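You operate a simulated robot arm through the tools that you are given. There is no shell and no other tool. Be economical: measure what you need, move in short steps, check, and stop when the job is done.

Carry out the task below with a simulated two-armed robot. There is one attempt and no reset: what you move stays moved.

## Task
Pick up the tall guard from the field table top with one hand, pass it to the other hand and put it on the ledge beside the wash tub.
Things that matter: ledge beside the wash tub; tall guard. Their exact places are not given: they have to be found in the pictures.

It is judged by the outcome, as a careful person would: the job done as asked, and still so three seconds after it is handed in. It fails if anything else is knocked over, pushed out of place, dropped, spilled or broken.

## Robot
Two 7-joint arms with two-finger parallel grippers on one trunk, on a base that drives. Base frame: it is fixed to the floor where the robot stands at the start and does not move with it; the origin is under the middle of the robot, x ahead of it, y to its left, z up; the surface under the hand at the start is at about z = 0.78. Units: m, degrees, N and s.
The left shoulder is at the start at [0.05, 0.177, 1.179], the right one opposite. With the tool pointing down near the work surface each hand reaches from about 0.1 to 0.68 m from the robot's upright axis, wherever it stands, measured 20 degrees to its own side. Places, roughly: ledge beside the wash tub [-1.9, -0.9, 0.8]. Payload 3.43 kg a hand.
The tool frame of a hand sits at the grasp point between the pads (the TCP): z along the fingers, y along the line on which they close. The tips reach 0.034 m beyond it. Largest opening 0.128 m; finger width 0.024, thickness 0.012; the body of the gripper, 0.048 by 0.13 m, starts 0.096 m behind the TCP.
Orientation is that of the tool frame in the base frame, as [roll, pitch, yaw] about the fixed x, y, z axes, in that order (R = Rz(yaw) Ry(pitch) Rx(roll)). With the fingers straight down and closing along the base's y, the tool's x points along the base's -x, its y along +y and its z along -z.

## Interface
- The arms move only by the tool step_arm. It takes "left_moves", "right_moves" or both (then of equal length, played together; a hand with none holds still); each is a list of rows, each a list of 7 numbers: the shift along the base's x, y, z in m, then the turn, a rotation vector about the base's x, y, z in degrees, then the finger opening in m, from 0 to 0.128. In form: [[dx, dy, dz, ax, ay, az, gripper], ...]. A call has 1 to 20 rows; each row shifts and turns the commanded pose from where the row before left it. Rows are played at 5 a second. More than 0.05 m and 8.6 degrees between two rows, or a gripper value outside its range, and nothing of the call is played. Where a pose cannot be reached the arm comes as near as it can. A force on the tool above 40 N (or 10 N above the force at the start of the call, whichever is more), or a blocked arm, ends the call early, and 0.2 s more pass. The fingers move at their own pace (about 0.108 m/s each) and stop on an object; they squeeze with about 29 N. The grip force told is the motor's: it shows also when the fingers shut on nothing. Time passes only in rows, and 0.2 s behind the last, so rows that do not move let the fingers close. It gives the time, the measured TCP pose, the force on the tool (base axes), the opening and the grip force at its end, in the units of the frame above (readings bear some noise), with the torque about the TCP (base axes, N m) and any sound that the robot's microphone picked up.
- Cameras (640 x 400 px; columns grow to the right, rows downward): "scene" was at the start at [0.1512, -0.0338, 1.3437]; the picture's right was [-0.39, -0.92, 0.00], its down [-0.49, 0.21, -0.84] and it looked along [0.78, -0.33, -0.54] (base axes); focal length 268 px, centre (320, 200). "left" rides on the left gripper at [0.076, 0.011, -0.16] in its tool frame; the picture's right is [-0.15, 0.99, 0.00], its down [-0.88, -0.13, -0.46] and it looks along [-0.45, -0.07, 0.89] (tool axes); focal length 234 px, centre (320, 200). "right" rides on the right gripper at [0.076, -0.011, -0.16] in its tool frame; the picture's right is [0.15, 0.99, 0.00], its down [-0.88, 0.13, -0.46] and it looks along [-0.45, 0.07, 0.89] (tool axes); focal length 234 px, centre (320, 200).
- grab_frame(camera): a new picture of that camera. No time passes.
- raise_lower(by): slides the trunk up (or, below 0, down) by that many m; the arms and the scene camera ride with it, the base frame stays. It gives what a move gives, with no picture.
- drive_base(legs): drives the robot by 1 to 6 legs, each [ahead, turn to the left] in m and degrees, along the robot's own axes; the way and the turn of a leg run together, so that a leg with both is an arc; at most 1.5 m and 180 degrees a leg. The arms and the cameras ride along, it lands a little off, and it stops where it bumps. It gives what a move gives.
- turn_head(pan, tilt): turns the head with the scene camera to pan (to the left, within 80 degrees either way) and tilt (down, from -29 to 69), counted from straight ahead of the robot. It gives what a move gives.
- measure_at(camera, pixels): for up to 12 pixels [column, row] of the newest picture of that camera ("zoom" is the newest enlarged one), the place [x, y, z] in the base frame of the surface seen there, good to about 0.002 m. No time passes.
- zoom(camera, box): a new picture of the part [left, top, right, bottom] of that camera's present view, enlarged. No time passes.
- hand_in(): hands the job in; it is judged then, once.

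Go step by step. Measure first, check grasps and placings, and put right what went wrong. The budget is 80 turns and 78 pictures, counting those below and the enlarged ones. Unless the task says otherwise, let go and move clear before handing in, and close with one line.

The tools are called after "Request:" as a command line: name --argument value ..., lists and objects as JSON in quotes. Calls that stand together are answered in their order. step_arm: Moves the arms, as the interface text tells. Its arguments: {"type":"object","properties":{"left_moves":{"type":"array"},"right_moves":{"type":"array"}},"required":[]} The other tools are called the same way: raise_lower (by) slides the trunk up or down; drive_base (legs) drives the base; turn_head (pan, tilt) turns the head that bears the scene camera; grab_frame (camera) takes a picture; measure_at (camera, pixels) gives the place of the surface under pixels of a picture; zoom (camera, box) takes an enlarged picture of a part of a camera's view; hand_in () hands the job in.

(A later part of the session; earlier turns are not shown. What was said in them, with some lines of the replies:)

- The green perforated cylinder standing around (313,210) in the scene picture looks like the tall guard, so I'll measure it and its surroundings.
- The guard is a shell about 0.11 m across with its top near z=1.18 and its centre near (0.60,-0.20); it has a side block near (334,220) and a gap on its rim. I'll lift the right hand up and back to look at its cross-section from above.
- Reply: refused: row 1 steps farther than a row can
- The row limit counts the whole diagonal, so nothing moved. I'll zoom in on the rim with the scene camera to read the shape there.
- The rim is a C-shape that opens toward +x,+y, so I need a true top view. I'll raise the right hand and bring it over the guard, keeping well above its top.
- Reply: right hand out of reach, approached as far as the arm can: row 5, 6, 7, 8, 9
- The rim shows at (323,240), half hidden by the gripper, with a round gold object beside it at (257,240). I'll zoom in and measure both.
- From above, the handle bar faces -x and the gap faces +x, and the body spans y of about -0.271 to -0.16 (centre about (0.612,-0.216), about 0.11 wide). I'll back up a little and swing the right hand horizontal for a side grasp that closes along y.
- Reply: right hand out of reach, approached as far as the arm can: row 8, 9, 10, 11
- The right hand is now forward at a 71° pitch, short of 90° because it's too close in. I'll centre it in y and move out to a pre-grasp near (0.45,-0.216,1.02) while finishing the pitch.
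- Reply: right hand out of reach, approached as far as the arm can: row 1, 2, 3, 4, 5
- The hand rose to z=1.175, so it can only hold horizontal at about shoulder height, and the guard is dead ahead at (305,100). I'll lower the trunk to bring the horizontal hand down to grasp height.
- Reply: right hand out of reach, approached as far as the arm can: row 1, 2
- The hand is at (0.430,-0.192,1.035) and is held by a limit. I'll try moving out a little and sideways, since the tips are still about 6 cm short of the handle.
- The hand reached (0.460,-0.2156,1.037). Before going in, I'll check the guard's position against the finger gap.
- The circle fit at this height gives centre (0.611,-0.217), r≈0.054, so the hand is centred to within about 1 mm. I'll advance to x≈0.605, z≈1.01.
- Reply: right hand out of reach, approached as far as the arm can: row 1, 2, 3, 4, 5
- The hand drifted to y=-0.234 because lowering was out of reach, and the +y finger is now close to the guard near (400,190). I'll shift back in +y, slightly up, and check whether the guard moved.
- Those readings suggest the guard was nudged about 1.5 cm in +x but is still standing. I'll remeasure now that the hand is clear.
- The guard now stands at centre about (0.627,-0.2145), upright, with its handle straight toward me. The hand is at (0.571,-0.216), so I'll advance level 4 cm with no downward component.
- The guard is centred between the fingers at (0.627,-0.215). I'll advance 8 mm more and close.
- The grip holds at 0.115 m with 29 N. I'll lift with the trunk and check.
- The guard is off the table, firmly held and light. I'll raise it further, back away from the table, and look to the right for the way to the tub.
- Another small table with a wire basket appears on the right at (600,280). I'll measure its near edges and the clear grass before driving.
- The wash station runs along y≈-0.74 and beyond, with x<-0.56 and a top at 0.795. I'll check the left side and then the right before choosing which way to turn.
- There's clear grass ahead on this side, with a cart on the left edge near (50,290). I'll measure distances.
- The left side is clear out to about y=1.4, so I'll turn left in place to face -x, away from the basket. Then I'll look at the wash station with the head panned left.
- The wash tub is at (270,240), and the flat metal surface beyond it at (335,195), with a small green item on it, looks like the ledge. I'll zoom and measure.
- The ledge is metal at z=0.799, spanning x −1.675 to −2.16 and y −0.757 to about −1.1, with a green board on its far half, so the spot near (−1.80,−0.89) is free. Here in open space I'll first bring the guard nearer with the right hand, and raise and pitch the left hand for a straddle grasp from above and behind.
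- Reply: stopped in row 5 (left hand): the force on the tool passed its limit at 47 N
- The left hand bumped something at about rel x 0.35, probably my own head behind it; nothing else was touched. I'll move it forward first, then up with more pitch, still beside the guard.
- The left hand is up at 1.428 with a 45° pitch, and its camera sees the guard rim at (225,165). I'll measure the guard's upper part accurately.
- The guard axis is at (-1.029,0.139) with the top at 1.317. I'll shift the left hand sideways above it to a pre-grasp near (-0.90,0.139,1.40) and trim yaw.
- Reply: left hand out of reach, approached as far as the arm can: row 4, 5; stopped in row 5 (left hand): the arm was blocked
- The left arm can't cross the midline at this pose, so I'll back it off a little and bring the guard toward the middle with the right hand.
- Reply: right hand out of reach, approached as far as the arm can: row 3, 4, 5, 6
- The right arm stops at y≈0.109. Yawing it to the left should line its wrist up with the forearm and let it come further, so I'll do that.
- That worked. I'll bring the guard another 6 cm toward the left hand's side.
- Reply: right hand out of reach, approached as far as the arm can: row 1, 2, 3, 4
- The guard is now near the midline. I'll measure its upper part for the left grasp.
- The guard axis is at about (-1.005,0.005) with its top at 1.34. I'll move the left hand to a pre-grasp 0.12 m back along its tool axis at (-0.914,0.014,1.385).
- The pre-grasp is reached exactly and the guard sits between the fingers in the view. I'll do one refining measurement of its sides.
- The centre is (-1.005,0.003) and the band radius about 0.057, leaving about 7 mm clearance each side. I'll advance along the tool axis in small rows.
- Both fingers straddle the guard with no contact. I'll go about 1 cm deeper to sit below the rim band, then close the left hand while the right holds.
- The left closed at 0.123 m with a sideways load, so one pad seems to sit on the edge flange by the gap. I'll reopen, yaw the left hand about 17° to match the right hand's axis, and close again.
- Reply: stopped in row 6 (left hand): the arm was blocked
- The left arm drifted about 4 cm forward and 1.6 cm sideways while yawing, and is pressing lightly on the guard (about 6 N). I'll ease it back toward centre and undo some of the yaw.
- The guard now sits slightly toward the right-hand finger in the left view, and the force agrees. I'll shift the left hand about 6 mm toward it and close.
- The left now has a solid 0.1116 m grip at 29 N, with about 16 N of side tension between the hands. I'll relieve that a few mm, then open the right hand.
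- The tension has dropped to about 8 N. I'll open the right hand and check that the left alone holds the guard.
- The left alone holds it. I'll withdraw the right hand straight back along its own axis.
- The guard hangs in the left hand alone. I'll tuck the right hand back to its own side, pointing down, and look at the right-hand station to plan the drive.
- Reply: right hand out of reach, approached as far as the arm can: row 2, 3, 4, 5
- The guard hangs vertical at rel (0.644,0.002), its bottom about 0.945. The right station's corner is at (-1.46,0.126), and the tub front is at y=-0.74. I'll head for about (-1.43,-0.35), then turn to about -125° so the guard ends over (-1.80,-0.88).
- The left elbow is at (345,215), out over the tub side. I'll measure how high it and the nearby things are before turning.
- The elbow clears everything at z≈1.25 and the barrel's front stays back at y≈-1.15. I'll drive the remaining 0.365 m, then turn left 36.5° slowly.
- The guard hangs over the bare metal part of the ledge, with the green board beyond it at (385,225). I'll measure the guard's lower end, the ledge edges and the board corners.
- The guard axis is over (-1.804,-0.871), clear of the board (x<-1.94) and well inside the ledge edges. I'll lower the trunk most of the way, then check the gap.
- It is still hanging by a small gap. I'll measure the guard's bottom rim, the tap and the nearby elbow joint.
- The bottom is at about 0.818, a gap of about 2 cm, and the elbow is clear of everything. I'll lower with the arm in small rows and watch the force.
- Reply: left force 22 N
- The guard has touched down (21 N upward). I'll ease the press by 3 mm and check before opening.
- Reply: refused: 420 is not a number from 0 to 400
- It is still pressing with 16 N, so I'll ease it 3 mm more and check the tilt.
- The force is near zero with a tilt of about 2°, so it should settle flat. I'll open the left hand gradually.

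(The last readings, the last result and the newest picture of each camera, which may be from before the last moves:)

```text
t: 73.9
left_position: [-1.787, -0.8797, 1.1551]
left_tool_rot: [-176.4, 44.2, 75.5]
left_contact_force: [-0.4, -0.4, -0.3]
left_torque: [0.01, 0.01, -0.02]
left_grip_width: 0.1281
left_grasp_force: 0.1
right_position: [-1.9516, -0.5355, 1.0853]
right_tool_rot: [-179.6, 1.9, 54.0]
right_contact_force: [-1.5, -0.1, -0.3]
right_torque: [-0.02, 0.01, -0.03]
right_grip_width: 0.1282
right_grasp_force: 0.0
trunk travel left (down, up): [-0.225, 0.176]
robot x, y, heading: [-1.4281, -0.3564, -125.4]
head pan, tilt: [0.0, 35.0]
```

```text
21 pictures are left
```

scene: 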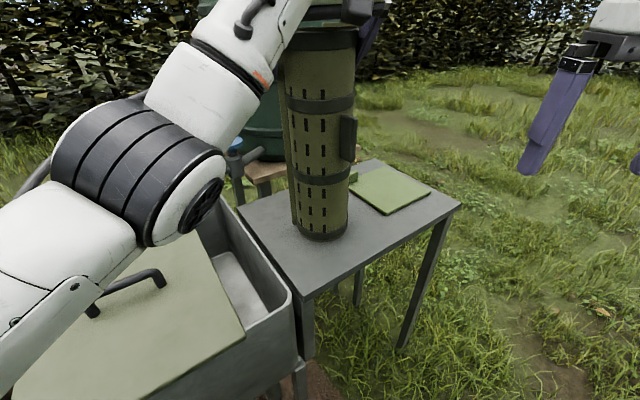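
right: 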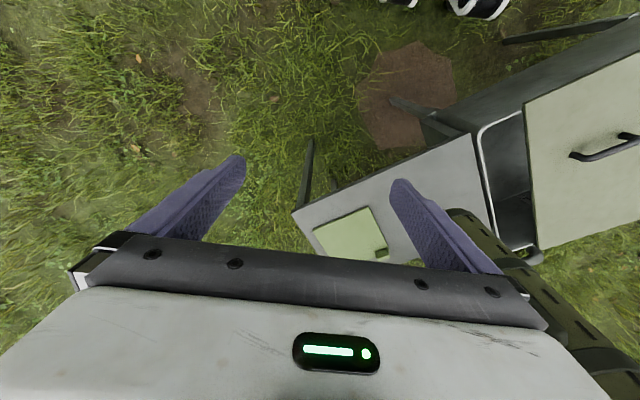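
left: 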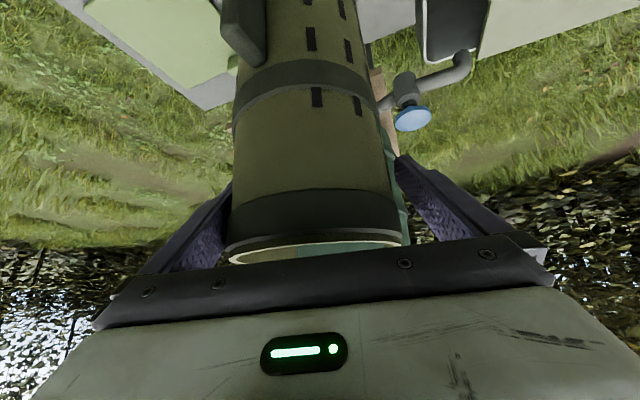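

The guard stands on its own. In the left view it sits closer to the left-side finger (232,190), so I'll measure its axis before withdrawing.

Request:
measure_at --camera "left" --pixels '[[238, 160], [250, 160], [270, 160], [290, 160], [310, 160], [330, 160], [350, 160], [370, 160], [385, 160], [228, 248], [400, 240], [315, 240]]'

Request:
measure_at --camera "scene" --pixels '[[290, 80], [300, 80], [310, 80], [320, 80], [330, 80], [340, 80], [350, 80], [320, 225]]'

```text
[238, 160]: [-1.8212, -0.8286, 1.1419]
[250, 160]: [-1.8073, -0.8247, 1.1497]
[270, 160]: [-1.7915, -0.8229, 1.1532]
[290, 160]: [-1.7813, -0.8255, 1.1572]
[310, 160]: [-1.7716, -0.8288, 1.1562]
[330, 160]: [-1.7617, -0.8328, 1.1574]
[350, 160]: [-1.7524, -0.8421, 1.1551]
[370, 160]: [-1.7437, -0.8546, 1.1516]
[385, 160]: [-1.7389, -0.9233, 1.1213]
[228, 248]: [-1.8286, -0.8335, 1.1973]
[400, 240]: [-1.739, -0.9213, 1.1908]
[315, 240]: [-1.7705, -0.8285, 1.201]
```

```text
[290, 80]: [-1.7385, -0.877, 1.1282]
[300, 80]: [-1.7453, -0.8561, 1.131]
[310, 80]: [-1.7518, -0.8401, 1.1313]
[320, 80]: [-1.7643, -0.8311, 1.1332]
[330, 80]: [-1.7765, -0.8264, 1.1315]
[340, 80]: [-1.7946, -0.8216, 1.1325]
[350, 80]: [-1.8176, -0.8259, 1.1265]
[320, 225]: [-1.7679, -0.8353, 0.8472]
```

The guard stands upright at axis (-1.7935,-0.8775), and my TCP is 7 mm off toward one side. I'll recentre, then retreat exactly along the tool axis.

Request:
step_arm --left_moves '[[-0.003, 0.001, 0, 0, 0, 0, 0.128], [-0.0027, 0.0007, 0, 0, 0, 0, 0.128], [0, 0, 0, 0, 0, 0, 0.128]]'

Request:
grab_frame --camera "left"

```text
t: 74.7
left_position: [-1.7877, -0.8896, 1.1494]
left_tool_rot: [-176.9, 43.6, 76.2]
left_contact_force: [-0.5, -1.5, 0.0]
left_torque: [-0.03, -0.07, -0.02]
left_grip_width: 0.1282
left_grasp_force: 0.0
right_position: [-1.9535, -0.536, 1.0861]
right_tool_rot: [-179.5, 1.9, 54.1]
right_contact_force: [-0.3, -0.1, -0.3]
right_torque: [-0.01, -0.02, -0.03]
right_grip_width: 0.1278
right_grasp_force: 0.1
trunk travel left (down, up): [-0.225, 0.176]
robot x, y, heading: [-1.4251, -0.355, -125.1]
head pan, tilt: [0.0, 35.0]
```

```text
20 pictures are left
```

left: 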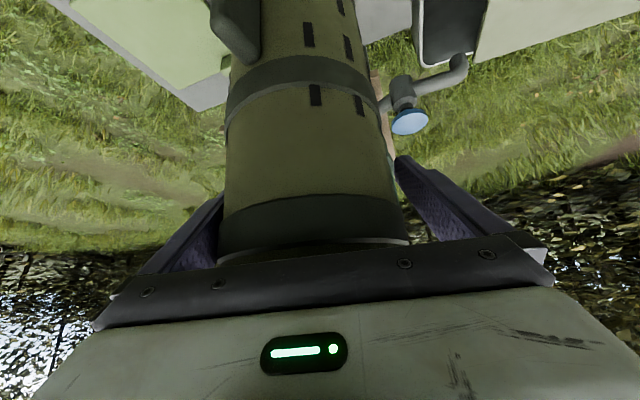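

The hand slid about 1 cm forward instead of sideways because of an arm limit. I'll re-measure the guard; then a straight-up trunk lift looks like the cleanest exit.

Request:
measure_at --camera "left" --pixels '[[228, 160], [240, 160], [260, 160], [280, 160], [300, 160], [320, 160], [340, 160], [360, 160], [375, 160], [386, 170], [404, 235], [205, 225]]'

Request:
zoom --camera "left" --box '[160, 100, 480, 280]'

```text
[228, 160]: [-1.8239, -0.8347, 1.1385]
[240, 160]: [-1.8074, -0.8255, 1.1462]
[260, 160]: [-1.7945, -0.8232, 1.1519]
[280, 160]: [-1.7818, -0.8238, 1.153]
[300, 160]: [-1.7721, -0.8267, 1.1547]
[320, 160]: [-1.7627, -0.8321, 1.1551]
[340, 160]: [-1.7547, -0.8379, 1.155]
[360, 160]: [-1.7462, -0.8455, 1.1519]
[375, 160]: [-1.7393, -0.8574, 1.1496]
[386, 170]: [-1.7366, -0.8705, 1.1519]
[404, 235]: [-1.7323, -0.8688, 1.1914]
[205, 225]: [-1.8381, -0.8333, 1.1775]
```

```text
2.00 times, centred on (320, 190) of left
```

zoom: 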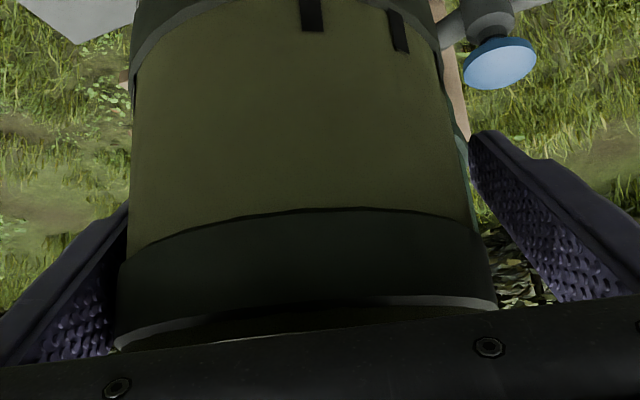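

The guard hasn't moved (axis -1.793,-0.878), and the near finger is the robot's-right one. I'll command a correction to bring the TCP to about (-1.796,-0.876).

Request:
step_arm --left_moves '[[-0.004, 0.006, 0.002, 0, 0, 0, 0.128], [-0.004, 0.006, 0.002, 0, 0, 0, 0.128], [0, 0, 0, 0, 0, 0, 0.128], [0, 0, 0, 0, 0, 0, 0.128]]'

Request:
zoom --camera "left" --box '[160, 100, 480, 280]'

```text
t: 75.9
left_position: [-1.7864, -0.8914, 1.1533]
left_tool_rot: [-176.5, 43.3, 77.8]
left_contact_force: [-0.7, 0.3, -0.7]
left_torque: [-0.01, -0.01, -0.01]
left_grip_width: 0.1279
left_grasp_force: 0.0
right_position: [-1.9532, -0.536, 1.0845]
right_tool_rot: [-179.6, 1.8, 53.9]
right_contact_force: [-0.1, -0.4, 0.2]
right_torque: [-0.04, 0.02, -0.01]
right_grip_width: 0.1277
right_grasp_force: 0.1
trunk travel left (down, up): [-0.225, 0.176]
robot x, y, heading: [-1.4266, -0.3552, -124.8]
head pan, tilt: [0.0, 35.0]
stopped in row 4 (left hand): the arm was blocked; the commanded pose is now the measured one
```

```text
2.00 times, centred on (320, 190) of left
```

zoom: 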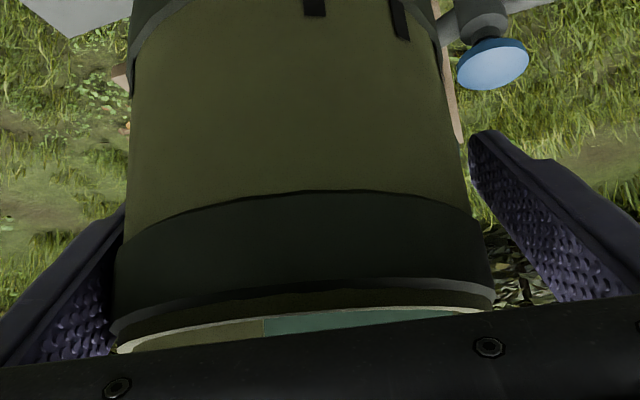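

The arm is blocked sideways, so I'll get the lateral shift from a tiny base turn to the right instead (0.8° is about 9 mm at the hand).

Request:
drive_base --legs '[[0, -0.8]]'

Request:
grab_frame --camera "left"

Request:
measure_at --camera "left" --pixels '[[240, 160], [260, 160], [280, 160], [300, 160], [320, 160], [340, 160], [360, 160], [375, 160], [385, 160]]'

```text
t: 76.7
left_position: [-1.7938, -0.8841, 1.1523]
left_tool_rot: [-176.5, 43.3, 76.9]
left_contact_force: [-0.4, 0.1, -0.4]
left_torque: [-0.02, -0.02, 0.02]
left_grip_width: 0.128
left_grasp_force: 0.1
right_position: [-1.9557, -0.5289, 1.0843]
right_tool_rot: [-179.6, 1.9, 53.3]
right_contact_force: [-0.4, 0.7, -0.5]
right_torque: [0.0, 0.03, 0.0]
right_grip_width: 0.1278
right_grasp_force: 0.0
trunk travel left (down, up): [-0.225, 0.176]
robot x, y, heading: [-1.4304, -0.3545, -125.9]
head pan, tilt: [0.0, 35.0]
```

```text
17 pictures are left
```

left: 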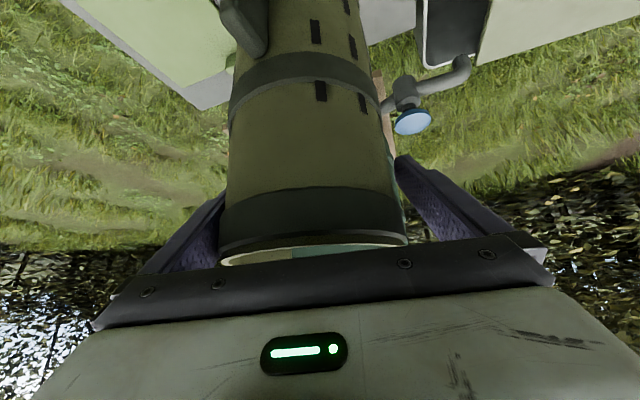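

```text
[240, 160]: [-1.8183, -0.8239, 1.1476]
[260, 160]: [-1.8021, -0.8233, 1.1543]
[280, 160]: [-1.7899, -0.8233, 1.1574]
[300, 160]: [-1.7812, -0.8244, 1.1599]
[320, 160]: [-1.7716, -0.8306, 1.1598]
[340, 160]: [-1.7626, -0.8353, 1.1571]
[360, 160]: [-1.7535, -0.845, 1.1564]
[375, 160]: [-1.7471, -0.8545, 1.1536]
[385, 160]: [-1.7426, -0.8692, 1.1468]
```

That's better; the offset is now about 6 mm with no contact force. I'll make one more small turn to centre it.

Request:
drive_base --legs '[[0, -0.7]]'

Request:
grab_frame --camera "left"

Request:
measure_at --camera "left" --pixels '[[240, 160], [260, 160], [280, 160], [300, 160], [320, 160], [340, 160], [360, 160], [375, 160], [385, 160]]'

Request:
grab_frame --camera "scene"

Request:
measure_at --camera "scene" --pixels '[[290, 100], [300, 100], [310, 100], [320, 100], [330, 100], [340, 100], [320, 225], [303, 328], [445, 240], [380, 210]]'

```text
t: 77.4
left_position: [-1.7996, -0.8814, 1.1537]
left_tool_rot: [-176.5, 43.3, 76.3]
left_contact_force: [0.2, 0.8, -0.2]
left_torque: [-0.01, 0.01, -0.01]
left_grip_width: 0.1281
left_grasp_force: 0.1
right_position: [-1.9571, -0.5214, 1.0847]
right_tool_rot: [-179.5, 2.1, 52.7]
right_contact_force: [0.0, 0.7, 0.2]
right_torque: [0.01, 0.0, 0.02]
right_grip_width: 0.1279
right_grasp_force: 0.1
trunk travel left (down, up): [-0.225, 0.176]
robot x, y, heading: [-1.4253, -0.3542, -126.7]
head pan, tilt: [0.0, 35.0]
```

```text
16 pictures are left
```

left: 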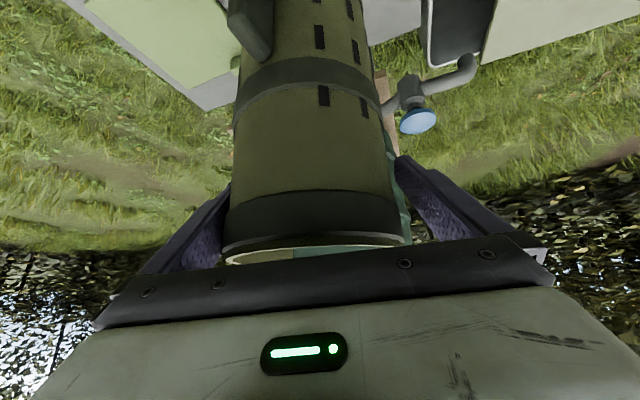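

```text
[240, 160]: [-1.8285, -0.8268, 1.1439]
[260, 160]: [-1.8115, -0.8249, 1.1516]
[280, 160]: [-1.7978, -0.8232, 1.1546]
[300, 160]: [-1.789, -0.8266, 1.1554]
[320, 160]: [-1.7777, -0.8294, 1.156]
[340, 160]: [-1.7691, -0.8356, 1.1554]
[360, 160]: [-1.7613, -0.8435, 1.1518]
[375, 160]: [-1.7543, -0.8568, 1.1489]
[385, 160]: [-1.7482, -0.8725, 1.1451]
```

```text
15 pictures are left
```

scene: 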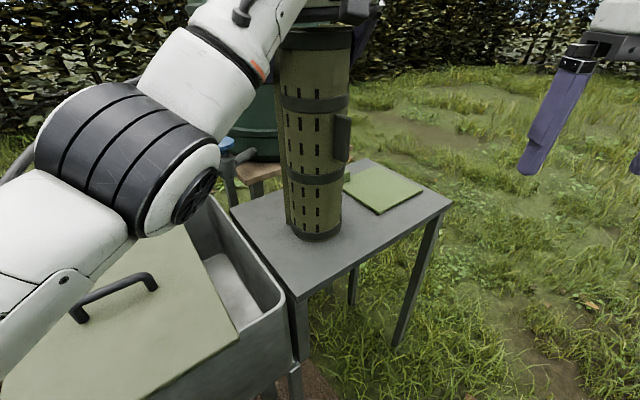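

```text
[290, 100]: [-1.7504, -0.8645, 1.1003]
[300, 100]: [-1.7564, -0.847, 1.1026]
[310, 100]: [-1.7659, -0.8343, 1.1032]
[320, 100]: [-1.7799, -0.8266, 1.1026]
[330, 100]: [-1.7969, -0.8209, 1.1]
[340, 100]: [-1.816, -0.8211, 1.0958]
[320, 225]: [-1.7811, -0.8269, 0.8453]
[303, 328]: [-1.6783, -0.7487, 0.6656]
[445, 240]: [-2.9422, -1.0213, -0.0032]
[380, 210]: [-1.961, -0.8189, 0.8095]
```

The guard follows the hand slightly: the flange strip at (403,200) is now lightly touching the other finger, so the hand is effectively centred. Contact force is under 1 N, so I'll rise straight up with the trunk, first a little, and check.

Request:
raise_lower --by 0.025

Request:
grab_frame --camera "left"

Request:
measure_at --camera "scene" --pixels '[[320, 225]]'

Request:
zoom --camera "scene" --box '[220, 20, 460, 270]'

```text
t: 78.1
left_position: [-1.8001, -0.883, 1.177]
left_tool_rot: [-176.5, 43.3, 76.5]
left_contact_force: [-0.6, 0.5, 0.2]
left_torque: [0.0, 0.01, 0.01]
left_grip_width: 0.1279
left_grasp_force: 0.0
right_position: [-1.958, -0.5219, 1.11]
right_tool_rot: [-179.5, 1.9, 52.5]
right_contact_force: [1.5, -0.7, -0.4]
right_torque: [-0.01, 0.0, -0.01]
right_grip_width: 0.128
right_grasp_force: 0.0
trunk travel left (down, up): [-0.25, 0.151]
robot x, y, heading: [-1.4291, -0.3553, -126.3]
head pan, tilt: [0.0, 35.0]
```

```text
14 pictures are left
```

left: 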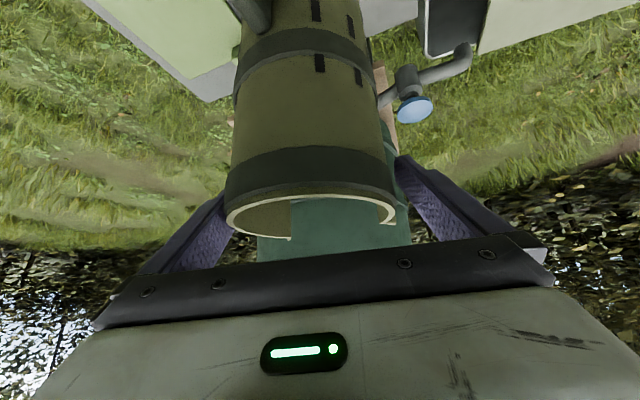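

```text
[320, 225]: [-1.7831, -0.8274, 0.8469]
```

```text
1.60 times, centred on (340, 145) of scene
```

zoom: 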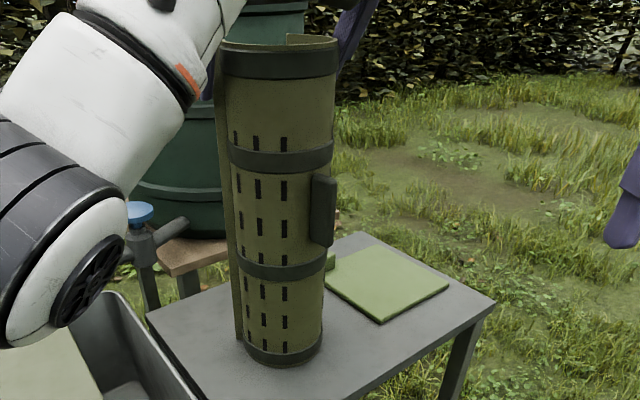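

The hand slides up past the guard, which stays put. I'll continue upward.

Request:
raise_lower --by 0.04

Request:
grab_frame --camera "left"

```text
t: 78.9
left_position: [-1.7996, -0.8838, 1.2178]
left_tool_rot: [-176.6, 43.3, 76.4]
left_contact_force: [0.2, 0.4, -0.5]
left_torque: [0.0, -0.01, 0.04]
left_grip_width: 0.128
left_grasp_force: 0.0
right_position: [-1.9577, -0.5219, 1.1509]
right_tool_rot: [-179.6, 1.9, 52.5]
right_contact_force: [0.3, 0.0, -0.2]
right_torque: [-0.01, 0.01, 0.01]
right_grip_width: 0.128
right_grasp_force: 0.1
trunk travel left (down, up): [-0.29, 0.111]
robot x, y, heading: [-1.4309, -0.3566, -126.5]
head pan, tilt: [0.0, 35.0]
```

```text
12 pictures are left
```

left: 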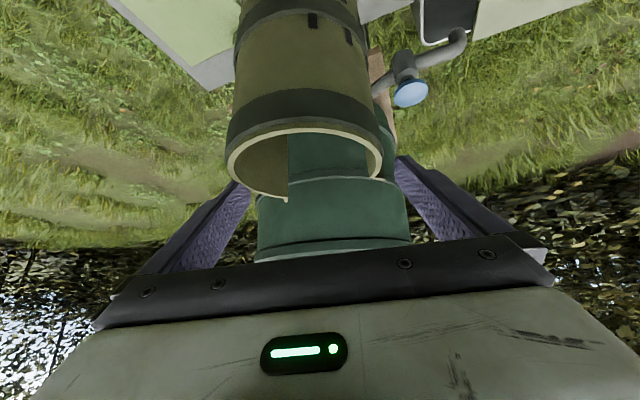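

Clear so far; the finger tips are just at rim level. I'll go up the remaining 0.11 m and then back the base away to clear.

Request:
raise_lower --by 0.105

Request:
drive_base --legs '[[-0.15, 0]]'

Request:
grab_frame --camera "scene"

```text
t: 80.3
left_position: [-1.7991, -0.8821, 1.3238]
left_tool_rot: [-176.5, 43.3, 76.3]
left_contact_force: [-0.1, 0.7, 0.1]
left_torque: [-0.02, -0.01, -0.06]
left_grip_width: 0.1277
left_grasp_force: 0.0
right_position: [-1.9581, -0.5219, 1.2543]
right_tool_rot: [-179.7, 1.9, 52.6]
right_contact_force: [0.2, 0.0, 0.2]
right_torque: [-0.03, 0.01, -0.03]
right_grip_width: 0.1281
right_grasp_force: 0.1
trunk travel left (down, up): [-0.395, 0.006]
robot x, y, heading: [-1.4289, -0.3536, -126.6]
head pan, tilt: [0.0, 35.0]
```

```text
t: 81.7
left_position: [-1.7095, -0.7602, 1.3233]
left_tool_rot: [-176.4, 43.3, 76.5]
left_contact_force: [-0.1, 0.2, 0.6]
left_torque: [-0.01, -0.01, -0.01]
left_grip_width: 0.1279
left_grasp_force: 0.0
right_position: [-1.8672, -0.3989, 1.2567]
right_tool_rot: [-179.6, 2.0, 52.4]
right_contact_force: [0.1, 0.4, 0.3]
right_torque: [0.01, 0.06, -0.01]
right_grip_width: 0.128
right_grasp_force: 0.1
trunk travel left (down, up): [-0.395, 0.006]
robot x, y, heading: [-1.3353, -0.2317, -126.7]
head pan, tilt: [0.0, 35.0]
```

```text
11 pictures are left
```

scene: 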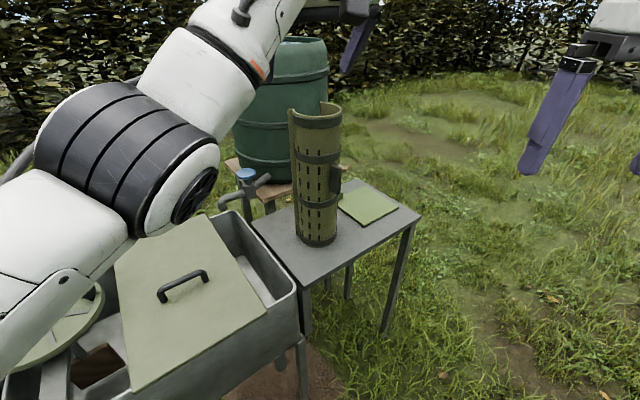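

The guard stands upright on the ledge beside the tub at (317,170), the board and tub lid are undisturbed, and both hands are clear. I'm handing in.

Request:
hand_in

```text
The job is handed in.
```

The tall guard was picked up with the right hand, passed to the left in mid-air, and now stands upright on the ledge beside the wash tub; it was nudged about 1.5 cm on the table before the grasp, and nothing else appears disturbed.
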